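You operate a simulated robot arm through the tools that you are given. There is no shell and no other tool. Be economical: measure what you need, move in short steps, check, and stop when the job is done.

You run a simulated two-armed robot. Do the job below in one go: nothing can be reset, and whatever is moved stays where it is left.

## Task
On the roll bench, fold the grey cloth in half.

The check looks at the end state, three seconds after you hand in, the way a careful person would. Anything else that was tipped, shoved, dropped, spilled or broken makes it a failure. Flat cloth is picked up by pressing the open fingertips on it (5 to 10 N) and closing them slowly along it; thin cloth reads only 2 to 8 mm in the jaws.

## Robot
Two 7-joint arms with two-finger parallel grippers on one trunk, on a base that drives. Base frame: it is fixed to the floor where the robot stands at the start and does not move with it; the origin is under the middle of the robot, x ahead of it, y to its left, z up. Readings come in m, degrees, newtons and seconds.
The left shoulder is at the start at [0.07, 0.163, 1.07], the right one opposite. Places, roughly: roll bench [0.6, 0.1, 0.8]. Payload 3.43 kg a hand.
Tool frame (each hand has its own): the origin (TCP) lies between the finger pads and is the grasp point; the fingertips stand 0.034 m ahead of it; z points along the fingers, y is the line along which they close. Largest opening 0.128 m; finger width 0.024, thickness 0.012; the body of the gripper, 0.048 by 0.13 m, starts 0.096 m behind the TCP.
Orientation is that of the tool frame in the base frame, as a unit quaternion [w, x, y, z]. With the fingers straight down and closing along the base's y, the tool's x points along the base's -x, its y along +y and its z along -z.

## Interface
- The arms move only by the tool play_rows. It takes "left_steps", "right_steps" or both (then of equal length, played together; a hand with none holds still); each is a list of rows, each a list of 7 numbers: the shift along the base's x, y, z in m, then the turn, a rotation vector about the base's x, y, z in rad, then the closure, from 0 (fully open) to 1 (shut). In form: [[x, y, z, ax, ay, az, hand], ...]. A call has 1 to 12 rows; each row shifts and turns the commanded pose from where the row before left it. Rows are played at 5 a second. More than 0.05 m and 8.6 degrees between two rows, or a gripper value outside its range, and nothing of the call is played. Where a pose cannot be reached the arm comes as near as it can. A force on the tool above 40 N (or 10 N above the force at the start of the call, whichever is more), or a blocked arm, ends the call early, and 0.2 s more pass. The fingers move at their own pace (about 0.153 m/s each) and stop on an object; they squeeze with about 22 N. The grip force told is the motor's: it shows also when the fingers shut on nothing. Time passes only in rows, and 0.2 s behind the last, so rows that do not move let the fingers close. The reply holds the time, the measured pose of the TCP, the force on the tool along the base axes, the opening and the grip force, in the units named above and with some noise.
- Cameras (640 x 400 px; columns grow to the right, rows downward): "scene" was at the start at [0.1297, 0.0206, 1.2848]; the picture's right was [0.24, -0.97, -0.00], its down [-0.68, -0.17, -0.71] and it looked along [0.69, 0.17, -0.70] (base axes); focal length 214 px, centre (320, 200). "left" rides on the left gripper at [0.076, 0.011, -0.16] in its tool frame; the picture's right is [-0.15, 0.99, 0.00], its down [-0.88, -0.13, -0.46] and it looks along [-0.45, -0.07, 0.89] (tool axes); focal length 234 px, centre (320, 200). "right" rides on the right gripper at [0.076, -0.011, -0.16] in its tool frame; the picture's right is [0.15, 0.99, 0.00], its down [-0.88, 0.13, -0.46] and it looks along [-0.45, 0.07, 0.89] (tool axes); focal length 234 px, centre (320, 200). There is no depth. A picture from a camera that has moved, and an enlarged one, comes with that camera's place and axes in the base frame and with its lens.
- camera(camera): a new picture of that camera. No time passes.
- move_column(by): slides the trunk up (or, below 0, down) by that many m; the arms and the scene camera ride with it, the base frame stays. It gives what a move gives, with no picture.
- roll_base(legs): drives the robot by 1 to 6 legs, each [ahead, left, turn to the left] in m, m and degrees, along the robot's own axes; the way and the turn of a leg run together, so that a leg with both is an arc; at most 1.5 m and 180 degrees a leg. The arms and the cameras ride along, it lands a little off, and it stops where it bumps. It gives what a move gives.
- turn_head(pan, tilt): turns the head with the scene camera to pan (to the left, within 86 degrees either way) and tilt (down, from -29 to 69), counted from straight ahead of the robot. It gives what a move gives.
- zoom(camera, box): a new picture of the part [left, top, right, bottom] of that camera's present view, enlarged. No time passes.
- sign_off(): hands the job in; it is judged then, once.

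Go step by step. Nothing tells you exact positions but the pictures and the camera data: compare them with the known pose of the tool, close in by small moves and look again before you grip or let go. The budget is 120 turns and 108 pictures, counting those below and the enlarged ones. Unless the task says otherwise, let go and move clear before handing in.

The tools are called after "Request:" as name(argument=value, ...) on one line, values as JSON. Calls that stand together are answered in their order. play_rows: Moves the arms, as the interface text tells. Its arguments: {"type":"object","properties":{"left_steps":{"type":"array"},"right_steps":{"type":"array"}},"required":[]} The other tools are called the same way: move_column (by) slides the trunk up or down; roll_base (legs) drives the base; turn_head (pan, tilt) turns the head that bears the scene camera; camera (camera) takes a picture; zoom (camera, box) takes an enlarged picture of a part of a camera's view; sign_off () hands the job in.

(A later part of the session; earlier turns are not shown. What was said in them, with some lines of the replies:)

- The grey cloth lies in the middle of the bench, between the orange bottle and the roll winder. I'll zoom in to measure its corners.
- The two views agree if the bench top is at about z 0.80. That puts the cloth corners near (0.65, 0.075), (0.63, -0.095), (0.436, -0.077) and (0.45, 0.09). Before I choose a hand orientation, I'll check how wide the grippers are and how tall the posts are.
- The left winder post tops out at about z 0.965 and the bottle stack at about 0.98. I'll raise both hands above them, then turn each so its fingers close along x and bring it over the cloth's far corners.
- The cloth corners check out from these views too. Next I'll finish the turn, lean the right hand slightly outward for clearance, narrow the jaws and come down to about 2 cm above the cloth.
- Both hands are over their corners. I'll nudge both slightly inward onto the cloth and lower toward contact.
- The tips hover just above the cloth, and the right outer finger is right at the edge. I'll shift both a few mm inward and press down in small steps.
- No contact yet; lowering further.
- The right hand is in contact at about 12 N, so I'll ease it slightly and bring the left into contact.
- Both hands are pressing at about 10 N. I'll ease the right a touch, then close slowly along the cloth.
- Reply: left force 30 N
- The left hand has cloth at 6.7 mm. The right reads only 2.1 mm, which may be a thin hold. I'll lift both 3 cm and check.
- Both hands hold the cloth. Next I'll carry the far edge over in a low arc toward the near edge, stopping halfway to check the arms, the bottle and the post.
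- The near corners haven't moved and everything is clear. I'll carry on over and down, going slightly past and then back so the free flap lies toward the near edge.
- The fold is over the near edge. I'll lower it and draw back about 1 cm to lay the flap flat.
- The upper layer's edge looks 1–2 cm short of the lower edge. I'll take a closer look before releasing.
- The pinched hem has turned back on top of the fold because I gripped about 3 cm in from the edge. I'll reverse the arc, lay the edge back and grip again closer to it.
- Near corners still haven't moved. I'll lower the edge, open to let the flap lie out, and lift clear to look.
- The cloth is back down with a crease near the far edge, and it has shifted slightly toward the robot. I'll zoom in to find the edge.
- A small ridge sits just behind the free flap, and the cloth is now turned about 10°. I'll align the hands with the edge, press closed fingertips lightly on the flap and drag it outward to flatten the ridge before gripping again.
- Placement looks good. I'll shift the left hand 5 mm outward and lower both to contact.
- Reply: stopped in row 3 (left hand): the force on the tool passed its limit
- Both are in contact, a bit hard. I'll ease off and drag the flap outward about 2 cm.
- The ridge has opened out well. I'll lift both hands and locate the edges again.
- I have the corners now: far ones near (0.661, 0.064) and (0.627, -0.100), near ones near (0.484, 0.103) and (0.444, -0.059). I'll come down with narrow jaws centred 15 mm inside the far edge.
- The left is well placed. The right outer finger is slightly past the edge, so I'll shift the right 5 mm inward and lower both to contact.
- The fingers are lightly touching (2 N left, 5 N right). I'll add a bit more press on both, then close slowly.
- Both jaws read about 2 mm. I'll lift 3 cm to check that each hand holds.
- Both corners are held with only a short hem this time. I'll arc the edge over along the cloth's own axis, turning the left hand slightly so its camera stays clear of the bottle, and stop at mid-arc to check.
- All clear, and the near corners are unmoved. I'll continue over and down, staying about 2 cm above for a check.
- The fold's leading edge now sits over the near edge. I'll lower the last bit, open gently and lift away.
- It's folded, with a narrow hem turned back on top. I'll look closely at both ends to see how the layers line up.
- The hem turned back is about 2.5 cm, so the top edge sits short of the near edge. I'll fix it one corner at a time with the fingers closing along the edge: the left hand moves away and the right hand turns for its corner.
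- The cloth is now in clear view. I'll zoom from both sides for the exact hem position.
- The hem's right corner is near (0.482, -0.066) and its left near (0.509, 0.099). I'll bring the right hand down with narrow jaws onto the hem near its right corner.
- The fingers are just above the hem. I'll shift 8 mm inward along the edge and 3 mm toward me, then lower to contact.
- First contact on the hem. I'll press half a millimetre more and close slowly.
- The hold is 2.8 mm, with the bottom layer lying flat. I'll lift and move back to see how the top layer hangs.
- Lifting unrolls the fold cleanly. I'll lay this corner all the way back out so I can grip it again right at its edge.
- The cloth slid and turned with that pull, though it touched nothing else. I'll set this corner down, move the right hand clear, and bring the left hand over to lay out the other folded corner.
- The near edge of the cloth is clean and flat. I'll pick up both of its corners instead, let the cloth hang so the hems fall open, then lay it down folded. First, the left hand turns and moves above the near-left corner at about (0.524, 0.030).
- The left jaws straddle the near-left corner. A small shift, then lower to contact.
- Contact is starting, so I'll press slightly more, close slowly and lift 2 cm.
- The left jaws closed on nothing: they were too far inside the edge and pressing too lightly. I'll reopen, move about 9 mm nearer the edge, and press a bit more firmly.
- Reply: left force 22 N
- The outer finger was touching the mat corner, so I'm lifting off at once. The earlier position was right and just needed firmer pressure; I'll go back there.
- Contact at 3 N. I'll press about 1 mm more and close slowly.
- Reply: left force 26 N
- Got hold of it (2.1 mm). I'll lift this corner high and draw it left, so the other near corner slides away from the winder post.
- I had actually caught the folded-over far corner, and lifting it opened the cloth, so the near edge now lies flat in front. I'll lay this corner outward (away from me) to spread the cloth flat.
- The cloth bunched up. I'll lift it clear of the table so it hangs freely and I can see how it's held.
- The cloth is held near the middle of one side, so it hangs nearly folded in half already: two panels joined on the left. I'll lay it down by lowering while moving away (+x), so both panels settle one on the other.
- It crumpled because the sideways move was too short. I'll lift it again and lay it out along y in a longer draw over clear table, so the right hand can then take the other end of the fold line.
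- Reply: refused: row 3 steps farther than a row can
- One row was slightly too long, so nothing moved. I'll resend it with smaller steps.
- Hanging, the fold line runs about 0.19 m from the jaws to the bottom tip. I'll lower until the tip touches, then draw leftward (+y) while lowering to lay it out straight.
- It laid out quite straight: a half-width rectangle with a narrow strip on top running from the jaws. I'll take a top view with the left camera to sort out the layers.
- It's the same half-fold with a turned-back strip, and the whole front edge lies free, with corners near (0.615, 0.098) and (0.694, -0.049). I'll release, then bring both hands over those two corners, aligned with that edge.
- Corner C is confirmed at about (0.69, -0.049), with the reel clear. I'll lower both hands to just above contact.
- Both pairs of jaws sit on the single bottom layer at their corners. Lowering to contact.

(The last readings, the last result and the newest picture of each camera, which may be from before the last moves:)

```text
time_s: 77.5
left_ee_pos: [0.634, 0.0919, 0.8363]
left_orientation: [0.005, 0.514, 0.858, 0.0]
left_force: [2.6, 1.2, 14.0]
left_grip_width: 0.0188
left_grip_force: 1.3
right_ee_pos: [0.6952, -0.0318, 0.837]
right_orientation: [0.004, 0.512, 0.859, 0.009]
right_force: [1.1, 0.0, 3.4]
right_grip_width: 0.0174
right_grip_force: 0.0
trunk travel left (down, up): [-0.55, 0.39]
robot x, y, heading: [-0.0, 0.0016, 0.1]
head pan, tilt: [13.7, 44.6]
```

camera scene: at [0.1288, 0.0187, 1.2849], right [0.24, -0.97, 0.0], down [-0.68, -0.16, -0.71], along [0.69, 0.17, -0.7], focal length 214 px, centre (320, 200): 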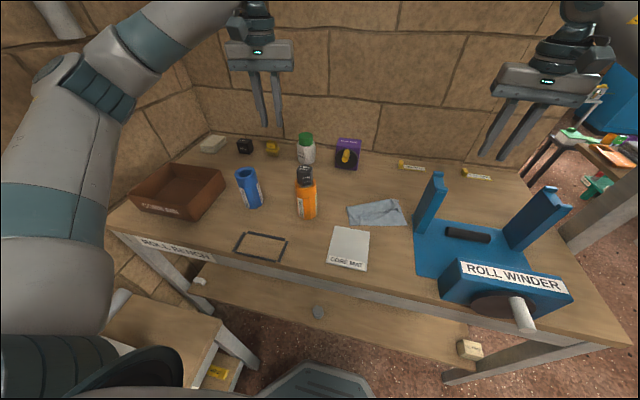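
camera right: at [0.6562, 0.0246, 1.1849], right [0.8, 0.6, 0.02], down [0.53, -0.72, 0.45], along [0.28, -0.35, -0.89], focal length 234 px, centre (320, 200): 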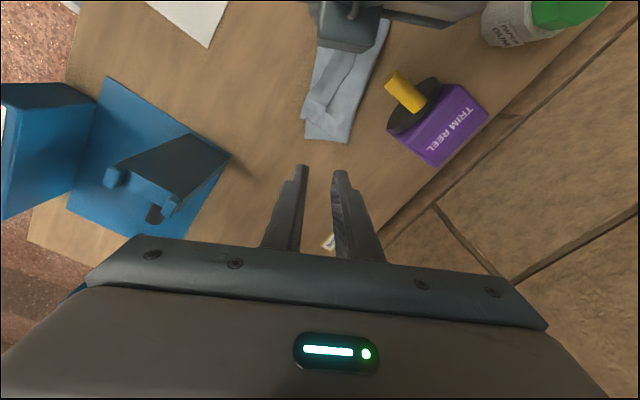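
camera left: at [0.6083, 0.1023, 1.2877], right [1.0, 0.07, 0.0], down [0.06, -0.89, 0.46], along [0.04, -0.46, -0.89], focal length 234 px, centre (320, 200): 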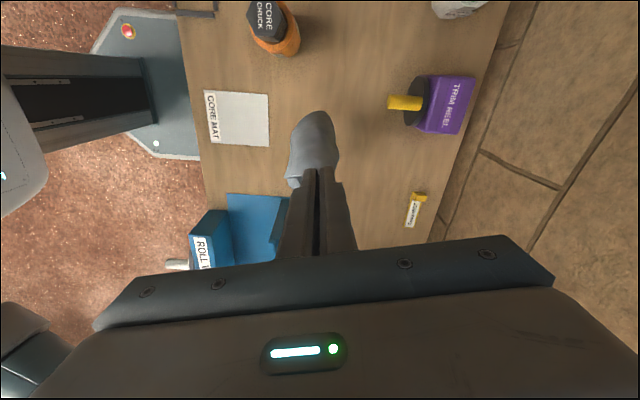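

The left is pressing at 14 N, so I'll ease it; the right, at 3 N, gets a little more. Then both close slowly.

Request:
play_rows(left_steps=[[0, 0, 0.0004, 0, 0, 0, 0.86], [0, 0, 0, 0, 0, 0, 0.88], [0, 0, 0, 0, 0, 0, 0.9], [0, 0, 0, 0, 0, 0, 0.92], [0, 0, 0, 0, 0, 0, 0.94], [0, 0, 0, 0, 0, 0, 0.96], [0, 0, 0, 0, 0, 0, 0.98], [0, 0, 0, 0, 0, 0, 1], [0, 0, 0, 0, 0, 0, 1], [0, 0, 0, 0, 0, 0, 1]], right_steps=[[0, 0, -0.0012, 0, 0, 0, 0.86], [0, 0, 0, 0, 0, 0, 0.88], [0, 0, 0, 0, 0, 0, 0.9], [0, 0, 0, 0, 0, 0, 0.92], [0, 0, 0, 0, 0, 0, 0.94], [0, 0, 0, 0, 0, 0, 0.96], [0, 0, 0, 0, 0, 0, 0.98], [0, 0, 0, 0, 0, 0, 1], [0, 0, 0, 0, 0, 0, 1], [0, 0, 0, 0, 0, 0, 1]])

```text
time_s: 79.7
left_ee_pos: [0.6323, 0.0933, 0.8371]
left_orientation: [0.004, 0.514, 0.858, 0.0]
left_force: [1.8, 0.8, 10.2]
left_grip_width: 0.0
left_grip_force: 21.9
right_ee_pos: [0.6944, -0.0325, 0.8354]
right_orientation: [0.005, 0.511, 0.859, 0.009]
right_force: [-0.2, -1.6, 17.8]
right_grip_width: 0.0019
right_grip_force: 21.5
trunk travel left (down, up): [-0.55, 0.39]
robot x, y, heading: [-0.0021, -0.0008, -0.0]
head pan, tilt: [13.7, 44.6]
```

The right hand has cloth (1.9 mm) but the left slipped. I'll reopen the left, shift 5 mm inward, and press again more firmly.

Request:
play_rows(left_steps=[[0, 0, 0.008, 0, 0, 0, 1], [0.005, 0.0005, 0, 0, 0, 0, 0.82], [0, 0, -0.006, 0, 0, 0, 0.82], [0, 0, -0.002, 0, 0, 0, 0.82], [0, 0, -0.001, 0, 0, 0, 0.82]])

Request:
zoom(camera="left", box=[220, 100, 420, 240])

```text
time_s: 80.8
left_ee_pos: [0.6367, 0.0914, 0.8358]
left_orientation: [0.005, 0.515, 0.857, 0.0]
left_force: [0.1, 0.1, 11.6]
left_grip_width: 0.023
left_grip_force: 0.1
right_ee_pos: [0.6952, -0.0322, 0.8369]
right_orientation: [0.006, 0.511, 0.859, 0.009]
right_force: [2.0, -0.7, 20.1]
right_grip_width: 0.002
right_grip_force: 21.8
trunk travel left (down, up): [-0.55, 0.39]
robot x, y, heading: [0.0022, -0.0026, -0.1]
head pan, tilt: [13.7, 44.6]
```

```text
2.86 times, centred on (320, 170) of left
camera zoom: at [0.6103, 0.1658, 0.996], right [0.94, 0.34, 0.01], down [0.29, -0.84, 0.46], along [0.16, -0.43, -0.89], focal length 669 px, centre (320, 286)
```

zoom: 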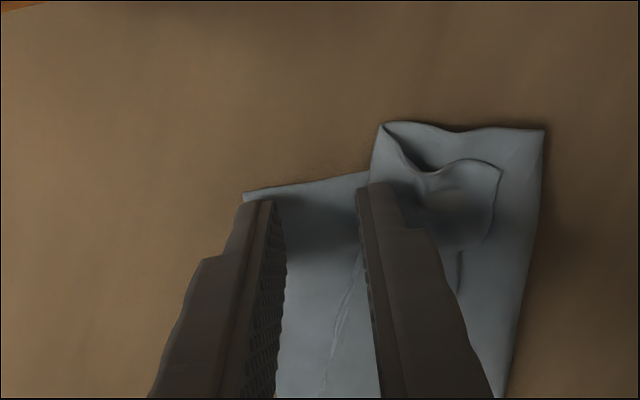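

The inner finger is very near the second layer. I'll narrow the jaws and shift slightly outward before pressing and closing again.

Request:
play_rows(left_steps=[[0, 0, 0.006, 0, 0, 0, 0.82], [-0.003, -0.001, 0, 0, 0, 0, 0.885], [0, 0, -0.004, 0, 0, 0, 0.885], [0, 0, -0.002, 0, 0, 0, 0.885], [0, 0, -0.0003, 0, 0, 0, 0.885], [0, 0, 0, 0, 0, 0, 0.9], [0, 0, 0, 0, 0, 0, 0.92], [0, 0, 0, 0, 0, 0, 0.94], [0, 0, 0, 0, 0, 0, 0.96], [0, 0, 0, 0, 0, 0, 0.98], [0, 0, 0, 0, 0, 0, 1], [0, 0, 0, 0, 0, 0, 1]])

```text
time_s: 83.5
left_ee_pos: [0.6343, 0.0901, 0.8365]
left_orientation: [0.006, 0.514, 0.858, 0.001]
left_force: [6.7, 3.7, 33.7]
left_grip_width: 0.0003
left_grip_force: 22.3
right_ee_pos: [0.6939, -0.0307, 0.8356]
right_orientation: [0.005, 0.511, 0.86, 0.008]
right_force: [0.0, -1.1, 10.8]
right_grip_width: 0.0019
right_grip_force: 22.5
trunk travel left (down, up): [-0.55, 0.39]
robot x, y, heading: [0.002, 0.0003, -0.0]
head pan, tilt: [13.7, 44.6]
```

The left slipped again because the second layer is too close for jaws closing across the edge. I'll turn the left hand to close along the edge instead. The right hand releases and turns half round so its camera faces outward, leaving room for both.

Request:
play_rows(left_steps=[[0, 0, 0.03, 0, 0, 0, 1], [0, 0, 0.04, 0, 0, 0.143, 0.78], [0, 0, 0.03, 0, 0, 0.143, 0.78], [0, 0, 0, 0, 0, 0.143, 0.78], [0, 0, 0, 0, 0, 0.143, 0.78], [0, 0, 0, 0, 0, 0.143, 0.78], [0, 0, 0, 0, 0, 0.143, 0.78], [0, 0, 0, 0, 0, 0.143, 0.78], [0, 0, 0, 0, 0, 0.143, 0.78], [0, 0, 0, 0, 0, 0.143, 0.78], [0, 0, 0, 0, 0, 0.143, 0.78], [0, 0, 0, 0, 0, 0.141, 0.78]], right_steps=[[0, 0, 0.001, 0, 0, 0, 0.86], [0, 0, 0.03, 0, 0, 0, 0.86], [0.01, -0.02, 0.04, 0, 0, 0, 0.86], [0.015, -0.03, 0.035, 0, 0, 0, 0.86], [0.005, -0.03, 0.03, 0, 0, 0.148, 0.86], [0, -0.03, 0.02, 0, 0, 0.148, 0.86], [0, 0, 0, 0, 0, 0.148, 0.86], [0, 0, 0, 0, 0, 0.148, 0.86], [0, 0, 0, 0, 0, 0.148, 0.86], [0, 0, 0, 0, 0, 0.148, 0.86], [0, 0, 0, 0, 0, 0.148, 0.86], [0, 0, 0, 0, 0, 0.148, 0.86]])

Request:
play_rows(right_steps=[[0, 0, 0, 0, 0, 0.148, 0.86], [0, 0, 0, 0, 0, 0.148, 0.86], [0, 0, 0, 0, 0, 0.148, 0.86], [0, 0, 0, 0, 0, 0.148, 0.86], [0, 0, 0, 0, 0, 0.148, 0.86], [0, 0, 0, 0, 0, 0.148, 0.86], [0, 0, 0, 0, 0, 0.148, 0.86], [0, 0, 0, 0, 0, 0.148, 0.86], [0, 0, 0, 0, 0, 0.148, 0.86], [0, 0, 0, 0, 0, 0.148, 0.86], [0, 0, 0, 0, 0, 0.148, 0.86], [0, 0, 0, 0, 0, 0.148, 0.86]])

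Request:
camera(camera="left")

```text
time_s: 86.0
left_ee_pos: [0.6354, 0.0915, 0.9327]
left_orientation: [0.002, -0.244, 0.97, 0.002]
left_force: [0.0, -0.4, 0.1]
left_grip_width: 0.0281
left_grip_force: 0.1
right_ee_pos: [0.7264, -0.1421, 0.9881]
right_orientation: [-0.001, -0.056, 0.998, 0.009]
right_force: [-0.3, -0.2, -0.1]
right_grip_width: 0.0178
right_grip_force: 0.2
trunk travel left (down, up): [-0.55, 0.39]
robot x, y, heading: [0.0005, 0.0006, -0.1]
head pan, tilt: [13.7, 44.6]
```

```text
time_s: 88.7
left_ee_pos: [0.6361, 0.0917, 0.9335]
left_orientation: [0.003, -0.242, 0.97, 0.002]
left_force: [0.0, -1.0, 1.2]
left_grip_width: 0.0286
left_grip_force: 0.0
right_ee_pos: [0.7269, -0.1418, 0.989]
right_orientation: [-0.004, -0.321, 0.947, 0.008]
right_force: [0.3, -0.3, 1.0]
right_grip_width: 0.0178
right_grip_force: 0.0
right hand out of reach, approached as far as the arm can: row 5, 6, 7, 8, 9, 10, 11, 12
trunk travel left (down, up): [-0.55, 0.39]
robot x, y, heading: [0.001, -0.0039, 0.2]
head pan, tilt: [13.7, 44.6]
```

```text
10 pictures are left
camera left: at [0.5638, 0.0653, 1.0927], right [-0.34, 0.94, 0.0], down [0.84, 0.3, 0.46], along [0.43, 0.16, -0.89], focal length 234 px, centre (320, 200)
```

left: 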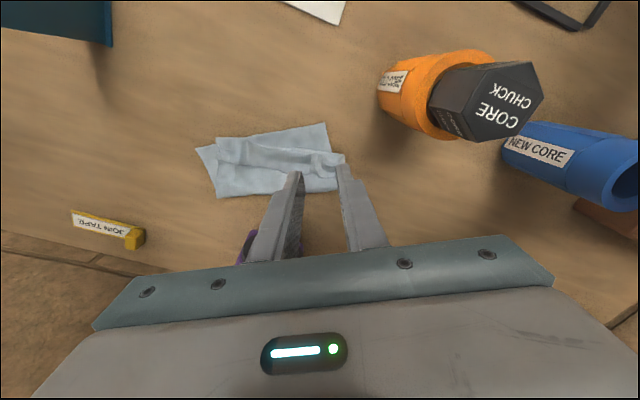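

The right wrist can't turn that far, so I'll turn it back. The left can take its corner closing along the edge, lift it, and turn back afterwards. I'll move the left down onto corner D now.

Request:
play_rows(left_steps=[[-0.006, -0.008, 0, 0, 0, 0, 0.83], [-0.006, -0.008, 0, 0, 0, 0, 0.83], [0, 0, -0.04, 0, 0, 0, 0.83], [0, 0, -0.04, 0, 0, 0, 0.83], [0, 0, -0.012, 0, 0, 0, 0.83], [0, 0, -0.003, 0, 0, 0, 0.83], [0, 0, 0, 0, 0, 0, 0.83], [0, 0, 0, 0, 0, 0, 0.83], [0, 0, 0, 0, 0, 0, 0.83], [0, 0, 0, 0, 0, 0, 0.83], [0, 0, 0, 0, 0, 0, 0.83], [0, 0, 0, 0, 0, 0, 0.83]], right_steps=[[0, 0, 0.02, 0, 0, -0.148, 0.86], [0, 0, 0, 0, 0, -0.148, 0.86], [0, 0, 0, 0, 0, -0.148, 0.86], [0, 0, 0, 0, 0, -0.148, 0.86], [0, 0, 0, 0, 0, -0.148, 0.86], [0, 0, 0, 0, 0, -0.148, 0.86], [0, 0, 0, 0, 0, -0.148, 0.86], [0, 0, 0, 0, 0, -0.148, 0.86], [0, 0, 0, 0, 0, -0.148, 0.86], [0, 0, 0, 0, 0, -0.148, 0.86], [0, 0, 0, 0, 0, -0.148, 0.86], [0, 0, 0, 0, 0, -0.148, 0.86]])

Request:
zoom(camera="left", box=[220, 90, 420, 220])

```text
time_s: 91.2
left_ee_pos: [0.6231, 0.0762, 0.8362]
left_orientation: [0.002, -0.243, 0.97, 0.002]
left_force: [1.3, 0.0, 0.4]
left_grip_width: 0.0218
left_grip_force: 0.0
right_ee_pos: [0.7265, -0.1417, 1.0093]
right_orientation: [0.004, 0.533, 0.846, 0.008]
right_force: [-0.3, 0.0, -0.1]
right_grip_width: 0.018
right_grip_force: 0.0
trunk travel left (down, up): [-0.55, 0.39]
robot x, y, heading: [-0.0018, -0.0035, 0.4]
head pan, tilt: [13.7, 44.6]
```

```text
3.08 times, centred on (320, 155) of left
camera zoom: at [0.5509, 0.0499, 0.9967], right [-0.34, 0.94, 0.0], down [0.84, 0.3, 0.46], along [0.43, 0.16, -0.89], focal length 720 px, centre (320, 338)
```

zoom: 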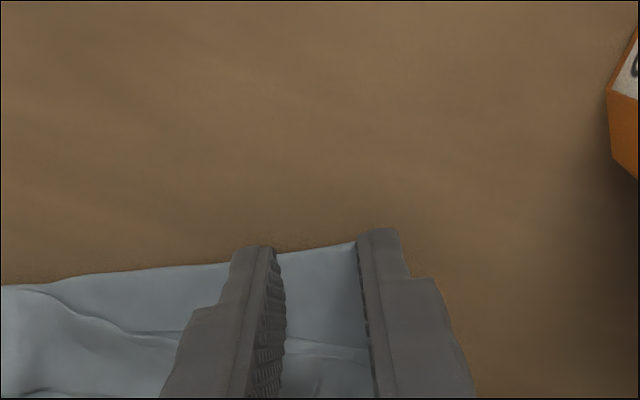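

The right is back in its working orientation. The left's outer finger is just over the corner, so I'll shift it 8 mm along the edge and press.

Request:
play_rows(left_steps=[[0, 0, 0.002, 0, 0, 0, 0.8], [0.0065, -0.006, 0, 0, 0, 0, 0.8], [0, 0, -0.002, 0, 0, 0, 0.8], [0, 0, -0.001, 0, 0, 0, 0.8], [0, 0, -0.0007, 0, 0, 0, 0.8]])

```text
time_s: 92.5
left_ee_pos: [0.6292, 0.0692, 0.8368]
left_orientation: [0.003, -0.243, 0.97, 0.003]
left_force: [0.3, 0.3, -0.4]
left_grip_width: 0.0256
left_grip_force: 0.0
right_ee_pos: [0.7253, -0.1426, 1.0091]
right_orientation: [0.004, 0.534, 0.846, 0.007]
right_force: [-0.1, 0.4, 1.0]
right_grip_width: 0.0179
right_grip_force: 0.1
trunk travel left (down, up): [-0.55, 0.39]
robot x, y, heading: [-0.0018, -0.0017, -0.0]
head pan, tilt: [13.7, 44.6]
```

Request:
play_rows(left_steps=[[0, 0, -0.001, 0, 0, 0, 0.8], [0, 0, -0.001, 0, 0, 0, 0.8]])

```text
time_s: 93.0
left_ee_pos: [0.6304, 0.069, 0.836]
left_orientation: [0.004, -0.242, 0.97, 0.001]
left_force: [0.0, -1.4, 3.6]
left_grip_width: 0.0255
left_grip_force: 0.1
right_ee_pos: [0.7248, -0.1431, 1.0092]
right_orientation: [0.004, 0.533, 0.846, 0.008]
right_force: [-0.8, -0.2, 0.5]
right_grip_width: 0.0179
right_grip_force: 0.0
trunk travel left (down, up): [-0.55, 0.39]
robot x, y, heading: [-0.0014, -0.0011, 0.0]
head pan, tilt: [13.7, 44.6]
```

Request:
play_rows(left_steps=[[0, 0, -0.0008, 0, 0, 0, 0.8], [0, 0, 0, 0, 0, 0, 0.82], [0, 0, 0, 0, 0, 0, 0.84], [0, 0, 0, 0, 0, 0, 0.86], [0, 0, 0, 0, 0, 0, 0.88], [0, 0, 0, 0, 0, 0, 0.9], [0, 0, 0, 0, 0, 0, 0.92], [0, 0, 0, 0, 0, 0, 0.94], [0, 0, 0, 0, 0, 0, 0.96], [0, 0, 0, 0, 0, 0, 0.98], [0, 0, 0, 0, 0, 0, 1], [0, 0, 0, 0, 0, 0, 1]])

```text
time_s: 95.7
left_ee_pos: [0.6289, 0.0697, 0.8357]
left_orientation: [0.005, -0.243, 0.97, 0.002]
left_force: [0.9, -1.6, 18.3]
left_grip_width: 0.002
left_grip_force: 21.9
right_ee_pos: [0.7258, -0.1429, 1.0107]
right_orientation: [0.005, 0.533, 0.846, 0.008]
right_force: [-1.1, -0.7, 0.0]
right_grip_width: 0.0177
right_grip_force: 0.1
trunk travel left (down, up): [-0.55, 0.39]
robot x, y, heading: [0.0045, -0.0003, -0.3]
head pan, tilt: [13.7, 44.6]
```

Left has corner D (2.0 mm). I'll lift it 5 cm while turning that hand back, and bring the right hand over corner C.

Request:
play_rows(left_steps=[[0, 0, 0.015, 0, 0, 0, 1], [0, 0, 0.015, 0, 0, -0.143, 1], [0, 0, 0.01, 0, 0, -0.143, 1], [0, 0, 0.01, 0, 0, -0.143, 1], [0, 0, 0, 0, 0, -0.143, 1], [0, 0, 0, 0, 0, -0.143, 1], [0, 0, 0, 0, 0, -0.143, 1], [0, 0, 0, 0, 0, -0.143, 1], [0, 0, 0, 0, 0, -0.143, 1], [0, 0, 0, 0, 0, -0.143, 1], [0, 0, 0, 0, 0, -0.143, 1], [0, 0, 0, 0, 0, -0.143, 1]], right_steps=[[0, 0, 0, 0, 0, 0, 0.84], [0, 0, 0, 0, 0, 0, 0.84], [0, 0, 0, 0, 0, 0, 0.84], [0, 0, 0, 0, 0, 0, 0.84], [0, 0, 0, 0, 0, 0, 0.84], [0, 0, 0, 0, 0, 0, 0.84], [-0.008, 0.022, 0, 0, 0, 0, 0.84], [-0.008, 0.022, 0, 0, 0, 0, 0.84], [-0.008, 0.022, 0, 0, 0, 0, 0.84], [-0.008, 0.022, 0, 0, 0, 0, 0.84], [-0.002, 0.022, -0.04, 0, 0, 0, 0.84], [0, 0, -0.04, 0, 0, 0, 0.84]])

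Request:
camera(camera="right")

```text
time_s: 98.2
left_ee_pos: [0.6281, 0.0715, 0.8775]
left_orientation: [-0.003, 0.469, 0.883, 0.001]
left_force: [0.3, 0.5, 0.0]
left_grip_width: 0.0021
left_grip_force: 21.8
right_ee_pos: [0.6956, -0.0375, 0.967]
right_orientation: [0.004, 0.537, 0.844, 0.016]
right_force: [-0.5, 0.3, -0.4]
right_grip_width: 0.0203
right_grip_force: 0.1
trunk travel left (down, up): [-0.55, 0.39]
robot x, y, heading: [-0.0033, -0.0003, 0.1]
head pan, tilt: [13.7, 44.6]
stopped in row 12 (right hand): the force on the tool passed its limit (the readings are from after the stop); the commanded pose is now the measured one
```

```text
8 pictures are left
camera right: at [0.6515, 0.0218, 1.1278], right [0.83, 0.55, 0.03], down [0.48, -0.75, 0.45], along [0.27, -0.36, -0.89], focal length 234 px, centre (320, 200)
```

right: 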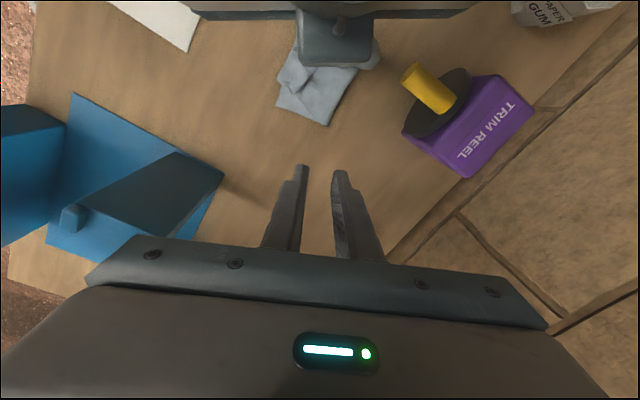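

The right hand bumped something, probably its camera against the left wrist, so I'm backing it up straight away. I'll also lift the cloth by its corner with the left so it hangs free and can be seen.

Request:
play_rows(right_steps=[[0.005, -0.01, 0.03, 0, 0, 0, 0.84], [0.005, -0.02, 0.03, 0, 0, 0, 0.84], [0, -0.04, 0, 0, 0, 0, 0.84], [0, -0.045, 0, 0, 0, 0, 0.84], [0, -0.045, 0, 0, 0, 0, 0.84], [0, -0.045, 0, 0, 0, 0, 0.84], [0, 0, 0, 0, 0, 0, 0.84], [0, 0, 0, 0, 0, 0, 0.84], [0, 0, 0, 0, 0, 0, 0.84], [0, 0, 0, 0, 0, 0, 0.84]], left_steps=[[0, 0, 0, 0, 0, 0, 1], [0, 0, 0, 0, 0, 0, 1], [0, 0, 0, 0, 0, 0, 1], [0, -0.01, 0.045, 0, 0, 0, 1], [0, -0.01, 0.045, 0, 0, 0, 1], [0, -0.01, 0.045, 0, 0, 0, 1], [0, -0.01, 0.045, 0, 0, 0, 1], [0, -0.01, 0.045, 0, 0, 0, 1], [0, -0.01, 0.045, 0, 0, 0, 1], [0, 0, 0.02, 0, 0, 0, 1]])

Request:
zoom(camera="scene", box=[290, 60, 450, 210])

```text
time_s: 100.3
left_ee_pos: [0.6278, 0.0149, 1.1655]
left_orientation: [-0.004, 0.468, 0.884, 0.001]
left_force: [0.6, 1.2, 0.2]
left_grip_width: 0.0019
left_grip_force: 21.8
right_ee_pos: [0.7052, -0.2398, 1.0261]
right_orientation: [0.005, 0.537, 0.843, 0.016]
right_force: [0.4, -0.6, -0.2]
right_grip_width: 0.0206
right_grip_force: 0.0
trunk travel left (down, up): [-0.55, 0.39]
robot x, y, heading: [0.0005, -0.0022, 0.0]
head pan, tilt: [13.7, 44.6]
```

```text
2.67 times, centred on (370, 135) of scene
camera zoom: at [0.129, 0.0205, 1.2848], right [0.24, -0.97, 0.0], down [-0.68, -0.17, -0.71], along [0.69, 0.17, -0.7], focal length 572 px, centre (187, 373)
```

zoom: 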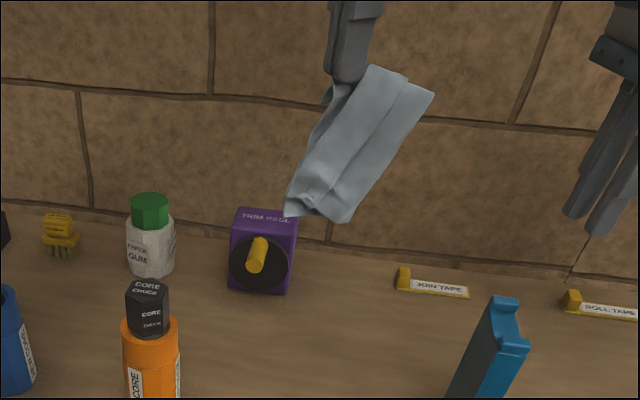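

The cloth hangs as a compact folded rectangle, held near one corner. I'll lay it down with a long low draw toward me over clear table, so it settles flat and folded.

Request:
play_rows(left_steps=[[0.006, -0.009, -0.04, 0, 0, 0, 1], [0.006, -0.009, -0.04, 0, 0, 0, 1], [0.006, -0.009, -0.04, 0, 0, 0, 1], [0.006, -0.009, -0.04, 0, 0, 0, 1], [0.006, -0.009, -0.03, 0, 0, 0, 1], [-0.02, 0, -0.01, 0, 0, 0, 1], [-0.02, 0, -0.011, 0, 0, 0, 1], [-0.02, 0, -0.011, 0, 0, 0, 1], [-0.02, 0, -0.011, 0, 0, 0, 1], [-0.02, 0, -0.012, 0, 0, 0, 1], [-0.02, 0, -0.012, 0, 0, 0, 1], [-0.02, 0, -0.012, 0, 0, 0, 1]])

Request:
play_rows(left_steps=[[-0.02, 0, -0.012, 0, 0, 0, 1], [-0.015, 0, -0.012, 0, 0, 0, 1], [-0.012, 0, -0.008, 0, 0, 0, 1], [-0.008, 0, -0.005, 0, 0, 0, 1]])

Request:
zoom(camera="scene", box=[310, 165, 430, 250])

```text
time_s: 103.0
left_ee_pos: [0.5202, -0.0324, 0.899]
left_orientation: [-0.004, 0.467, 0.884, 0.001]
left_force: [0.8, -1.0, 0.2]
left_grip_width: 0.0019
left_grip_force: 22.2
right_ee_pos: [0.7049, -0.24, 1.0276]
right_orientation: [0.004, 0.537, 0.843, 0.016]
right_force: [-0.3, -0.5, -0.1]
right_grip_width: 0.0204
right_grip_force: 0.0
trunk travel left (down, up): [-0.55, 0.39]
robot x, y, heading: [-0.0001, 0.0009, -0.1]
head pan, tilt: [13.7, 44.6]
```

```text
time_s: 104.0
left_ee_pos: [0.4641, -0.0336, 0.8607]
left_orientation: [-0.003, 0.468, 0.884, 0.001]
left_force: [0.2, -0.5, -0.1]
left_grip_width: 0.0023
left_grip_force: 22.3
right_ee_pos: [0.7044, -0.2405, 1.0269]
right_orientation: [0.004, 0.537, 0.843, 0.016]
right_force: [0.1, 0.5, -0.3]
right_grip_width: 0.0205
right_grip_force: 0.0
trunk travel left (down, up): [-0.55, 0.39]
robot x, y, heading: [0.0006, 0.0003, -0.1]
head pan, tilt: [13.7, 44.6]
```

```text
4.71 times, centred on (370, 208) of scene
camera zoom: at [0.129, 0.0202, 1.2848], right [0.24, -0.97, 0.0], down [-0.68, -0.17, -0.71], along [0.69, 0.17, -0.7], focal length 1009 px, centre (85, 165)
```

zoom: 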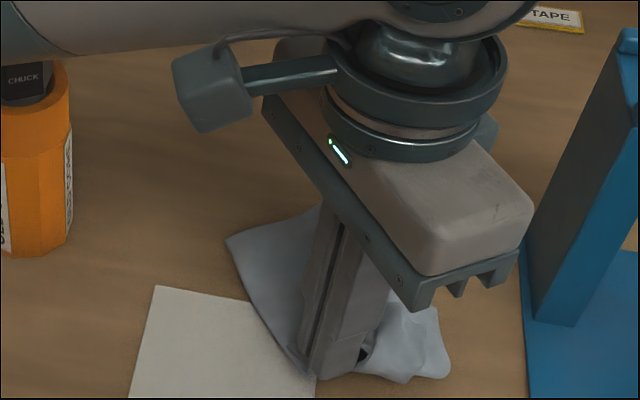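

My view is blocked by the hand. I'll lower, release gently, lift clear, and look.

Request:
play_rows(left_steps=[[0, 0, -0.008, 0, 0, 0, 1], [0, 0, -0.005, 0, 0, 0, 1], [0, 0, 0, 0, 0, 0, 0.95], [0, 0, 0, 0, 0, 0, 0.88], [0, 0, 0, 0, 0, 0, 0.84], [0, 0, 0.02, 0, 0, 0, 0.84], [0, 0, 0.04, 0, 0, 0, 0.84], [0, 0, 0.045, 0, 0, 0, 0.84], [0, 0, 0.045, 0, 0, 0, 0.84], [0.01, 0, 0.045, 0, 0, 0, 0.84], [0.045, 0, 0, 0, 0, 0, 0.84], [0.045, 0, 0, 0, 0, 0, 0.84]])

Request:
play_rows(left_steps=[[0.03, 0.035, 0, 0, 0, 0, 0.84], [0.03, 0.035, 0, 0, 0, 0, 0.84], [0.02, 0.04, 0, 0, 0, 0, 0.84], [0, 0.045, 0, 0, 0, 0, 0.84], [0, 0.045, 0, 0, 0, 0, 0.84], [0, 0.045, 0, 0, 0, 0, 0.84]])

Request:
zoom(camera="scene", box=[315, 185, 425, 260])

```text
time_s: 106.5
left_ee_pos: [0.5641, -0.0319, 1.0426]
left_orientation: [-0.004, 0.469, 0.883, 0.001]
left_force: [0.4, 0.6, -0.4]
left_grip_width: 0.0205
left_grip_force: 0.0
right_ee_pos: [0.7051, -0.2411, 1.0263]
right_orientation: [0.003, 0.537, 0.843, 0.015]
right_force: [-0.3, -0.5, 0.2]
right_grip_width: 0.0203
right_grip_force: 0.0
trunk travel left (down, up): [-0.55, 0.39]
robot x, y, heading: [-0.0012, 0.0006, -0.2]
head pan, tilt: [13.7, 44.6]
```

```text
time_s: 108.0
left_ee_pos: [0.6426, 0.2145, 1.0412]
left_orientation: [-0.004, 0.469, 0.883, -0.001]
left_force: [0.4, 0.1, 0.4]
left_grip_width: 0.0207
left_grip_force: 0.0
right_ee_pos: [0.704, -0.2376, 1.0279]
right_orientation: [0.005, 0.538, 0.843, 0.015]
right_force: [0.0, 0.5, -0.3]
right_grip_width: 0.0202
right_grip_force: 0.1
trunk travel left (down, up): [-0.55, 0.39]
robot x, y, heading: [-0.0016, -0.0013, -0.2]
head pan, tilt: [13.7, 44.6]
```

```text
5.33 times, centred on (370, 222) of scene
camera zoom: at [0.1287, 0.022, 1.2848], right [0.24, -0.97, 0.0], down [-0.68, -0.17, -0.71], along [0.69, 0.17, -0.7], focal length 1144 px, centre (53, 80)
```

zoom: 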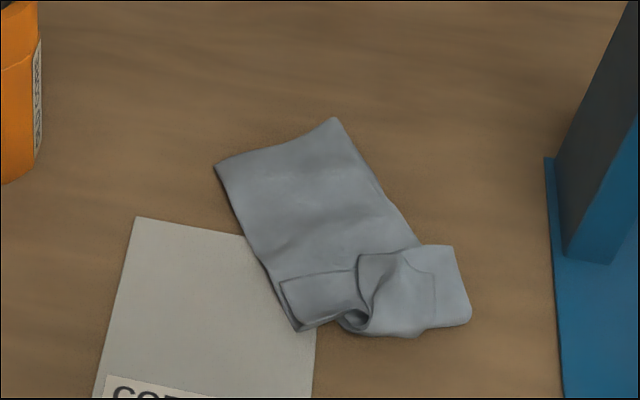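

The rectangle now has its near end turned over. I'll take one close view to see how it's tucked.

Request:
zoom(camera="scene", box=[350, 206, 408, 250])

```text
9.09 times, centred on (379, 228) of scene
camera zoom: at [0.1287, 0.022, 1.2848], right [0.24, -0.97, 0.0], down [-0.68, -0.17, -0.71], along [0.69, 0.17, -0.7], focal length 1950 px, centre (-216, -54)
```

zoom: 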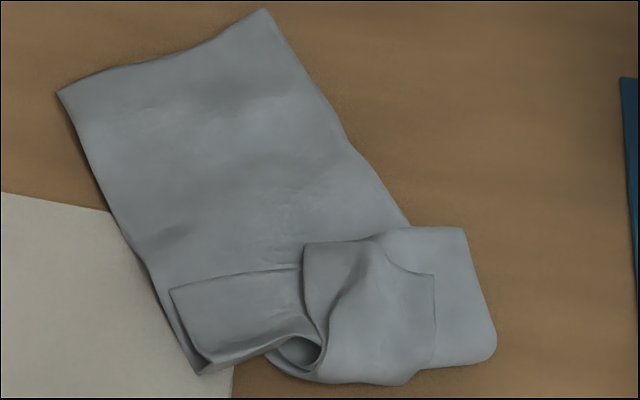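

The near end got twisted when I turned the left hand after gripping. To undo that I'll regrip the same spot where the pinched bump still stands, lift, turn the hand back, and lay the strip out with a long draw as before.

Request:
play_rows(left_steps=[[0, -0.045, 0, 0, 0, 0, 0.84], [0, -0.045, 0, 0, 0, 0, 0.84], [0, -0.045, 0, 0, 0, 0, 0.84], [-0.02, -0.04, 0, 0, 0, 0, 0.84], [-0.03, -0.035, 0, 0, 0, 0, 0.84], [-0.03, -0.035, 0, 0, 0, 0, 0.84], [-0.045, 0, 0, 0, 0, 0, 0.84], [-0.045, 0, 0, 0, 0, 0, 0.84], [-0.01, 0, -0.045, 0, 0, 0, 0.84], [0, 0, -0.045, 0, 0, 0, 0.84], [0, 0, -0.045, 0, 0, 0, 0.84], [0, 0, -0.03, 0, 0, 0, 0.84]], right_steps=[[0, -0.03, 0, 0, 0, 0, 0.84], [0, -0.03, 0, 0, 0, 0, 0.84], [0, -0.03, 0, 0, 0, 0, 0.84], [0, -0.03, 0, 0, 0, 0, 0.84], [0, -0.02, 0, 0, 0, 0, 0.84], [0, 0, 0, 0, 0, 0, 0.84], [0, 0, 0, 0, 0, 0, 0.84], [0, 0, 0, 0, 0, 0, 0.84], [0, 0, 0, 0, 0, 0, 0.84], [0, 0, 0, 0, 0, 0, 0.84], [0, 0, 0, 0, 0, 0, 0.84], [0, 0, 0, 0, 0, 0, 0.84]])

Request:
play_rows(left_steps=[[0, 0, -0.015, 0, 0, 0, 0.84], [0, 0, -0.01, 0, 0, 0, 0.84], [0, 0, -0.004, 0, 0, 0, 0.84], [0, 0, 0, 0, 0, 0, 0.88], [0, 0, 0, 0, 0, 0, 0.92], [0, 0, 0, 0, 0, 0, 0.96], [0, 0, 0, 0, 0, 0, 1], [0, 0, 0, 0, 0, 0, 1], [0, 0, 0, 0, 0, 0, 1]])

```text
time_s: 110.5
left_ee_pos: [0.4624, -0.033, 0.8769]
left_orientation: [-0.004, 0.468, 0.884, 0.001]
left_force: [-0.1, -0.2, 0.1]
left_grip_width: 0.0207
left_grip_force: 0.0
right_ee_pos: [0.7044, -0.3806, 1.0282]
right_orientation: [0.004, 0.537, 0.843, 0.016]
right_force: [-0.4, 0.2, 0.7]
right_grip_width: 0.0207
right_grip_force: 0.1
trunk travel left (down, up): [-0.55, 0.39]
robot x, y, heading: [0.0017, 0.0018, -0.1]
head pan, tilt: [13.7, 44.6]
```

```text
time_s: 112.5
left_ee_pos: [0.4633, -0.0326, 0.8494]
left_orientation: [-0.003, 0.468, 0.884, 0.001]
left_force: [1.2, 0.8, -0.1]
left_grip_width: 0.0019
left_grip_force: 21.7
right_ee_pos: [0.7051, -0.3822, 1.0282]
right_orientation: [0.004, 0.537, 0.843, 0.016]
right_force: [0.4, -0.4, -0.4]
right_grip_width: 0.0205
right_grip_force: 0.1
trunk travel left (down, up): [-0.55, 0.39]
robot x, y, heading: [-0.0021, -0.0018, -0.1]
head pan, tilt: [13.7, 44.6]
```

Recaptured at 1.9 mm. Now I'll lift, turn the hand back, and carry it to the far right of the clear area.

Request:
play_rows(left_steps=[[0, 0, 0.042, 0, 0, 0.13, 1], [0, 0, 0.042, 0, 0, 0.13, 1], [0, 0, 0.042, 0, 0, 0.13, 1], [0, 0, 0.042, 0, 0, 0.13, 1], [0, 0, 0.042, 0, 0, 0.13, 1], [0, 0, 0.042, 0, 0, 0.13, 1], [0.043, -0.011, 0, 0, 0, 0.13, 1], [0.043, -0.011, 0, 0, 0, 0.13, 1], [0.043, -0.011, 0, 0, 0, 0.13, 1], [0.043, -0.011, 0, 0, 0, 0.13, 1], [0.043, -0.011, 0, 0, 0, 0.13, 1], [0.043, -0.011, 0, 0, 0, 0.13, 1]])

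Request:
zoom(camera="scene", box=[330, 60, 480, 200])

```text
time_s: 115.2
left_ee_pos: [0.7069, -0.095, 1.099]
left_orientation: [-0.002, -0.287, 0.958, -0.001]
left_force: [-0.1, -1.6, 0.2]
left_grip_width: 0.0021
left_grip_force: 22.7
left hand out of reach, approached as far as the arm can: row 12
right_ee_pos: [0.7036, -0.3845, 1.0283]
right_orientation: [0.005, 0.538, 0.843, 0.017]
right_force: [0.0, -0.7, -0.5]
right_grip_width: 0.0207
right_grip_force: 0.1
trunk travel left (down, up): [-0.55, 0.39]
robot x, y, heading: [0.001, 0.0014, -0.0]
head pan, tilt: [13.7, 44.6]
```

```text
2.86 times, centred on (405, 130) of scene
camera zoom: at [0.1273, 0.0173, 1.2849], right [0.23, -0.97, 0.0], down [-0.68, -0.16, -0.71], along [0.69, 0.17, -0.7], focal length 613 px, centre (77, 400)
```

zoom: 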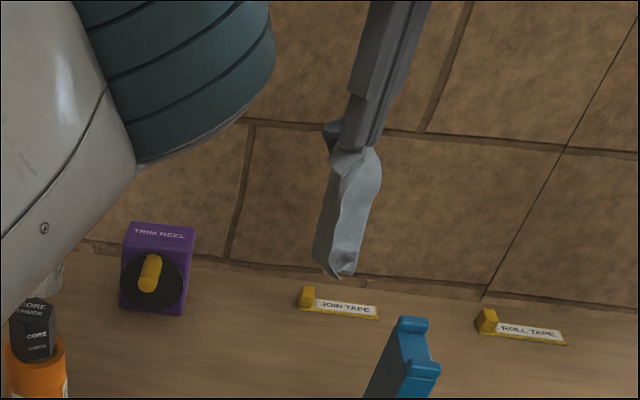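

The strip hangs cleanly. I'll lower until it touches, then draw left while lowering to lay it flat, and release.

Request:
play_rows(left_steps=[[-0.004, 0, -0.045, 0, 0, 0, 1], [0, 0, -0.045, 0, 0, 0, 1], [0, 0, -0.035, 0, 0, 0, 1], [-0.008, 0.019, -0.01, 0, 0, 0, 1], [-0.008, 0.02, -0.011, 0, 0, 0, 1], [-0.008, 0.02, -0.012, 0, 0, 0, 1], [-0.008, 0.02, -0.014, 0, 0, 0, 1], [-0.008, 0.02, -0.015, 0, 0, 0, 1], [-0.008, 0.02, -0.017, 0, 0, 0, 1], [-0.008, 0.02, -0.018, 0, 0, 0, 1], [-0.008, 0.02, -0.017, 0, 0, 0, 1], [-0.006, 0.014, -0.006, 0, 0, 0, 1]])

Request:
play_rows(left_steps=[[-0.004, 0.008, -0.004, 0, 0, 0, 1], [-0.003, 0.006, -0.002, 0, 0, 0, 1], [0, 0, 0, 0, 0, 0, 0.94], [0, 0, 0, 0, 0, 0, 0.86], [0, 0, 0, 0, 0, 0, 0.8], [0, 0, 0.02, 0, 0, 0, 0.8], [0, 0, 0.04, 0, 0, 0, 0.8], [0, 0, 0.045, 0, 0, 0, 0.8], [0, 0, 0.045, 0, 0, 0, 0.8], [0, 0, 0.045, 0, 0, 0, 0.8], [0.02, 0.04, 0, 0, 0, 0, 0.8], [0.02, 0.04, 0, 0, 0, 0, 0.8]])

Request:
zoom(camera="scene", box=[325, 155, 425, 225])

```text
time_s: 117.8
left_ee_pos: [0.6351, 0.0835, 0.8529]
left_orientation: [-0.003, -0.289, 0.957, -0.001]
left_force: [0.2, -0.2, 0.7]
left_grip_width: 0.0024
left_grip_force: 21.5
right_ee_pos: [0.7061, -0.3819, 1.0292]
right_orientation: [0.005, 0.538, 0.843, 0.016]
right_force: [-0.2, -0.1, 0.5]
right_grip_width: 0.0204
right_grip_force: 0.1
trunk travel left (down, up): [-0.55, 0.39]
robot x, y, heading: [-0.0013, 0.0003, 0.2]
head pan, tilt: [13.7, 44.6]
```

```text
time_s: 120.3
left_ee_pos: [0.6722, 0.1772, 1.0425]
left_orientation: [-0.003, -0.288, 0.957, -0.002]
left_force: [-0.4, 0.2, -0.5]
left_grip_width: 0.0257
left_grip_force: 0.0
right_ee_pos: [0.7051, -0.3809, 1.0286]
right_orientation: [0.005, 0.537, 0.843, 0.016]
right_force: [1.1, 0.3, 0.3]
right_grip_width: 0.0206
right_grip_force: 0.0
trunk travel left (down, up): [-0.55, 0.39]
robot x, y, heading: [-0.0019, 0.0012, 0.0]
head pan, tilt: [13.7, 44.6]
```

```text
5.71 times, centred on (375, 190) of scene
camera zoom: at [0.1289, 0.0205, 1.2848], right [0.24, -0.97, 0.0], down [-0.68, -0.17, -0.71], along [0.69, 0.17, -0.7], focal length 1226 px, centre (6, 257)
```

zoom: 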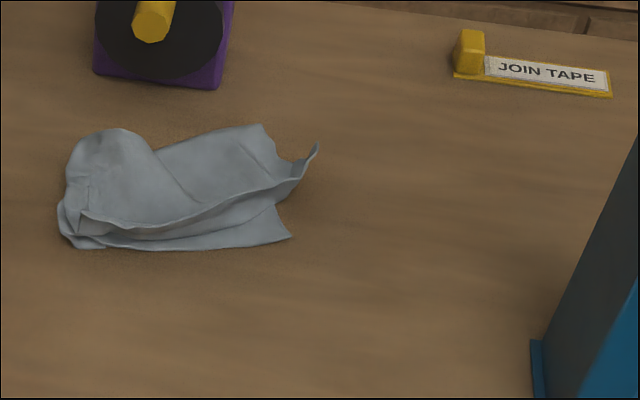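

This is a proper half-fold now: fold at the back, front edges together on the left, with only the right end of the top layer lifted and pulled back. I'll bring the right hand over that top corner, at about (0.728, -0.003), to lay it forward onto the lower corner.

Request:
play_rows(right_steps=[[0.0023, 0.0375, 0, 0, 0, -0.0436, 0.77], [0.0023, 0.0375, 0, 0, 0, -0.0436, 0.77], [0.0023, 0.0375, 0, 0, 0, -0.0436, 0.77], [0.0023, 0.0375, 0, 0, 0, -0.0436, 0.77], [0.0023, 0.0375, 0, 0, 0, -0.0436, 0.77], [0.0023, 0.0375, 0, 0, 0, -0.0436, 0.77], [0.0023, 0.0375, 0, 0, 0, -0.0436, 0.77], [0.0023, 0.0375, 0, 0, 0, -0.0436, 0.77], [0.0023, 0.0375, 0, 0, 0, -0.0436, 0.77], [0.0023, 0.0375, 0, 0, 0, -0.0436, 0.77], [0, 0, -0.04, 0, 0, 0, 0.77], [0, 0, -0.04, 0, 0, 0, 0.77]])

Request:
zoom(camera="right", box=[180, 40, 440, 220])

```text
time_s: 123.0
left_ee_pos: [0.672, 0.1791, 1.0422]
left_orientation: [-0.003, -0.288, 0.958, -0.002]
left_force: [0.4, 0.6, 0.4]
left_grip_width: 0.0257
left_grip_force: 0.0
right_ee_pos: [0.7286, -0.0069, 0.9475]
right_orientation: [0.008, 0.707, 0.707, 0.015]
right_force: [0.1, 0.5, -0.1]
right_grip_width: 0.0292
right_grip_force: 0.1
trunk travel left (down, up): [-0.55, 0.39]
robot x, y, heading: [0.0004, 0.0011, -0.1]
head pan, tilt: [13.7, 44.6]
```

```text
2.22 times, centred on (310, 130) of right
camera zoom: at [0.7134, 0.0668, 1.109], right [0.99, 0.15, 0.03], down [0.12, -0.88, 0.45], along [0.09, -0.44, -0.89], focal length 520 px, centre (342, 356)
```

zoom: 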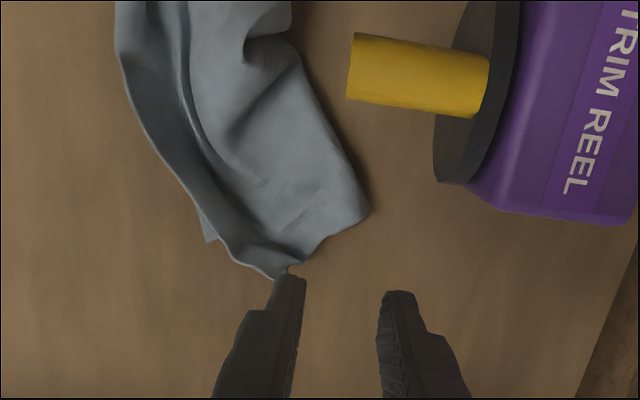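

The lifted top corner is at about (0.702, -0.031) and the lower corner at about (0.654, -0.020). I'll move over the top corner and lower to contact.

Request:
play_rows(right_steps=[[-0.0266, -0.006, 0, 0, 0, 0, 0.77], [0, 0, -0.04, 0, 0, 0, 0.77], [0, 0, -0.04, 0, 0, 0, 0.77], [0, 0, -0.018, 0, 0, 0, 0.77], [0, 0, -0.006, 0, 0, 0, 0.77], [0, 0, -0.002, 0, 0, 0, 0.77]])

```text
time_s: 124.3
left_ee_pos: [0.6727, 0.1781, 1.042]
left_orientation: [-0.003, -0.289, 0.957, -0.003]
left_force: [-0.2, 0.3, -0.3]
left_grip_width: 0.0258
left_grip_force: 0.1
right_ee_pos: [0.7015, -0.0123, 0.8413]
right_orientation: [0.007, 0.707, 0.707, 0.014]
right_force: [-0.8, 0.2, 0.4]
right_grip_width: 0.0296
right_grip_force: 0.1
trunk travel left (down, up): [-0.55, 0.39]
robot x, y, heading: [0.0011, 0.0013, -0.1]
head pan, tilt: [13.7, 44.6]
```

Request:
play_rows(right_steps=[[0, 0, -0.002, 0, 0, 0, 0.77], [0, 0, -0.0012, 0, 0, 0, 0.77]])

```text
time_s: 125.0
left_ee_pos: [0.6723, 0.1783, 1.0417]
left_orientation: [-0.003, -0.289, 0.957, -0.002]
left_force: [-0.2, 0.5, 0.3]
left_grip_width: 0.0255
left_grip_force: 0.0
right_ee_pos: [0.7016, -0.012, 0.838]
right_orientation: [0.008, 0.707, 0.707, 0.014]
right_force: [-0.4, 0.5, 0.0]
right_grip_width: 0.0296
right_grip_force: 0.1
trunk travel left (down, up): [-0.55, 0.39]
robot x, y, heading: [-0.0022, 0.0031, -0.1]
head pan, tilt: [13.7, 44.6]
```

Nearly in contact. I'll lower a millimetre more and close slowly.

Request:
play_rows(right_steps=[[0, 0, -0.0015, 0, 0, 0, 0.77], [0, 0, 0, 0, 0, 0, 0.8], [0, 0, 0, 0, 0, 0, 0.83], [0, 0, 0, 0, 0, 0, 0.86], [0, 0, 0, 0, 0, 0, 0.89], [0, 0, 0, 0, 0, 0, 0.92], [0, 0, 0, 0, 0, 0, 0.95], [0, 0, 0, 0, 0, 0, 0.98], [0, 0, 0, 0, 0, 0, 1], [0, 0, 0, 0, 0, 0, 1]])

```text
time_s: 127.2
left_ee_pos: [0.6725, 0.1787, 1.0412]
left_orientation: [-0.003, -0.288, 0.958, -0.003]
left_force: [0.3, 0.6, -0.2]
left_grip_width: 0.0254
left_grip_force: 0.2
right_ee_pos: [0.7016, -0.0132, 0.8369]
right_orientation: [0.007, 0.708, 0.706, 0.015]
right_force: [0.1, 0.3, 3.5]
right_grip_width: 0.0019
right_grip_force: 22.0
trunk travel left (down, up): [-0.55, 0.39]
robot x, y, heading: [-0.0043, -0.0021, -0.1]
head pan, tilt: [13.7, 44.6]
```

Got it (1.9 mm). I'll lift 3 cm, carry it over the lower corner, set down, release and rise clear.

Request:
play_rows(right_steps=[[0, 0, 0.012, 0, 0, 0, 1], [-0.006, 0.001, 0.014, 0, 0, 0, 1], [-0.014, 0.002, 0.006, 0, 0, 0, 1], [-0.014, 0.002, -0.002, 0, 0, 0, 1], [-0.012, 0.002, -0.008, 0, 0, 0, 1], [-0.005, 0.001, -0.01, 0, 0, 0, 1], [0, 0, -0.007, 0, 0, 0, 1], [0, 0, 0, 0, 0, 0, 0.95], [0, 0, 0, 0, 0, 0, 0.88], [0, 0, 0, 0, 0, 0, 0.82], [0, 0, 0.02, 0, 0, 0, 0.82], [0, 0, 0.04, 0, 0, 0, 0.82]])

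Request:
play_rows(right_steps=[[0, 0, 0.045, 0, 0, 0, 0.82], [0, 0, 0.045, 0, 0, 0, 0.82], [0.01, -0.04, 0.02, 0, 0, 0, 0.82], [0, -0.045, 0, 0, 0, 0, 0.82], [0, -0.045, 0, 0, 0, 0, 0.82], [0, -0.045, 0, 0, 0, 0, 0.82], [0, -0.045, 0, 0, 0, 0, 0.82]])

Request:
zoom(camera="scene", box=[290, 140, 430, 250])

```text
time_s: 129.8
left_ee_pos: [0.6724, 0.1791, 1.0415]
left_orientation: [-0.003, -0.289, 0.957, -0.002]
left_force: [1.4, -0.5, 0.4]
left_grip_width: 0.0254
left_grip_force: 0.0
right_ee_pos: [0.6504, -0.0039, 0.9027]
right_orientation: [0.008, 0.707, 0.707, 0.014]
right_force: [0.6, -0.7, -0.3]
right_grip_width: 0.023
right_grip_force: 0.1
trunk travel left (down, up): [-0.55, 0.39]
robot x, y, heading: [0.0004, 0.0002, -0.2]
head pan, tilt: [13.7, 44.6]
```

```text
time_s: 131.3
left_ee_pos: [0.6732, 0.177, 1.0417]
left_orientation: [-0.002, -0.289, 0.957, 0.0]
left_force: [-0.8, -0.8, 0.0]
left_grip_width: 0.0255
left_grip_force: 0.0
right_ee_pos: [0.6602, -0.2287, 1.0114]
right_orientation: [0.007, 0.706, 0.708, 0.015]
right_force: [0.3, 0.1, 0.0]
right_grip_width: 0.0233
right_grip_force: 0.0
trunk travel left (down, up): [-0.55, 0.39]
robot x, y, heading: [0.0011, 0.0013, -0.2]
head pan, tilt: [13.7, 44.6]
```

```text
3.64 times, centred on (360, 195) of scene
camera zoom: at [0.1287, 0.0186, 1.2849], right [0.24, -0.97, 0.0], down [-0.68, -0.16, -0.71], along [0.69, 0.17, -0.7], focal length 780 px, centre (174, 218)
```

zoom: 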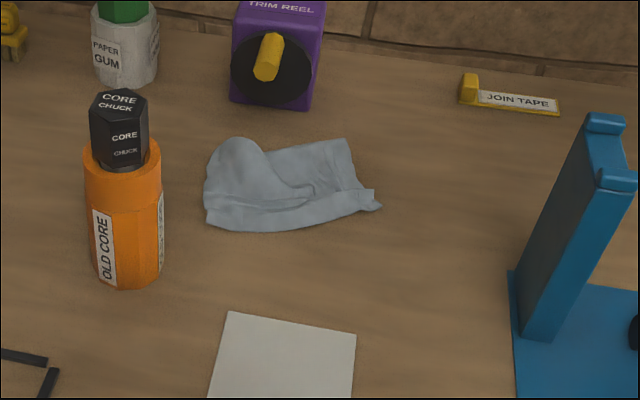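

The front edges now meet and everything else stands where it was. I'll press the puffed rear-left area down once with the left fingertips, straight up and down, then retreat.

Request:
play_rows(left_steps=[[0.011, -0.042, 0, 0, 0, 0, 0.7], [0.011, -0.042, 0, 0, 0, 0, 0.7], [0, 0, -0.045, 0, 0, 0, 0.7], [0, 0, -0.045, 0, 0, 0, 0.7], [0, 0, -0.045, 0, 0, 0, 0.7], [0, 0, -0.04, 0, 0, 0, 0.7], [0, 0, -0.015, 0, 0, 0, 0.7], [0, 0, -0.008, 0, 0, 0, 0.7], [0, 0, -0.002, 0, 0, 0, 0.7], [0, 0, 0, 0, 0, 0, 0.7]])

Request:
play_rows(left_steps=[[0, 0, 0.03, 0, 0, 0, 0.7], [0, 0, 0.045, 0, 0, 0, 0.7], [0, 0, 0.045, 0, 0, 0, 0.7], [0, 0, 0.045, 0, 0, 0, 0.7], [0, 0, 0.035, 0, 0, 0, 0.7], [0, 0.045, 0, 0, 0, 0, 0.7], [0, 0.045, 0, 0, 0, 0, 0.7], [0, 0.045, 0, 0, 0, 0, 0.7]])

Request:
zoom(camera="scene", box=[320, 165, 400, 215])

```text
time_s: 133.6
left_ee_pos: [0.6906, 0.0939, 0.8421]
left_orientation: [-0.003, -0.289, 0.957, -0.003]
left_force: [0.2, -0.4, 0.4]
left_grip_width: 0.0384
left_grip_force: 0.0
right_ee_pos: [0.6593, -0.2268, 1.0106]
right_orientation: [0.008, 0.707, 0.707, 0.014]
right_force: [-0.5, 0.6, -1.2]
right_grip_width: 0.023
right_grip_force: 0.0
trunk travel left (down, up): [-0.55, 0.39]
robot x, y, heading: [0.0026, 0.0006, 0.1]
head pan, tilt: [13.7, 44.6]
```

```text
time_s: 135.3
left_ee_pos: [0.691, 0.2291, 1.0407]
left_orientation: [-0.003, -0.289, 0.957, -0.002]
left_force: [0.9, -0.1, 0.4]
left_grip_width: 0.0382
left_grip_force: 0.2
right_ee_pos: [0.6594, -0.226, 1.0114]
right_orientation: [0.007, 0.707, 0.707, 0.015]
right_force: [-0.2, 0.8, 0.4]
right_grip_width: 0.023
right_grip_force: 0.0
trunk travel left (down, up): [-0.55, 0.39]
robot x, y, heading: [0.0004, 0.0016, 0.1]
head pan, tilt: [13.7, 44.6]
```

```text
refused: no pictures are left
```

The pictures are used up. In the last one, taken before the final press, the cloth was folded over with its front edges together, and nothing else looked moved. Both hands are open and clear, so I'm handing in.

Request:
sign_off()

```text
The job is handed in.
```

I handed in the grey cloth folded roughly in half on the roll bench, but it's a rough fold: wrinkled, probably with part of one edge still turned under, and further from the robot than where it started.

My last picture, taken before a final light press, showed the front edges together and nothing else out of place. I had no pictures left to check after that press. Along the way the left finger pressed briefly on the core mat's corner, and the right hand stopped once on contact, probably against the left arm; neither seemed to move anything.
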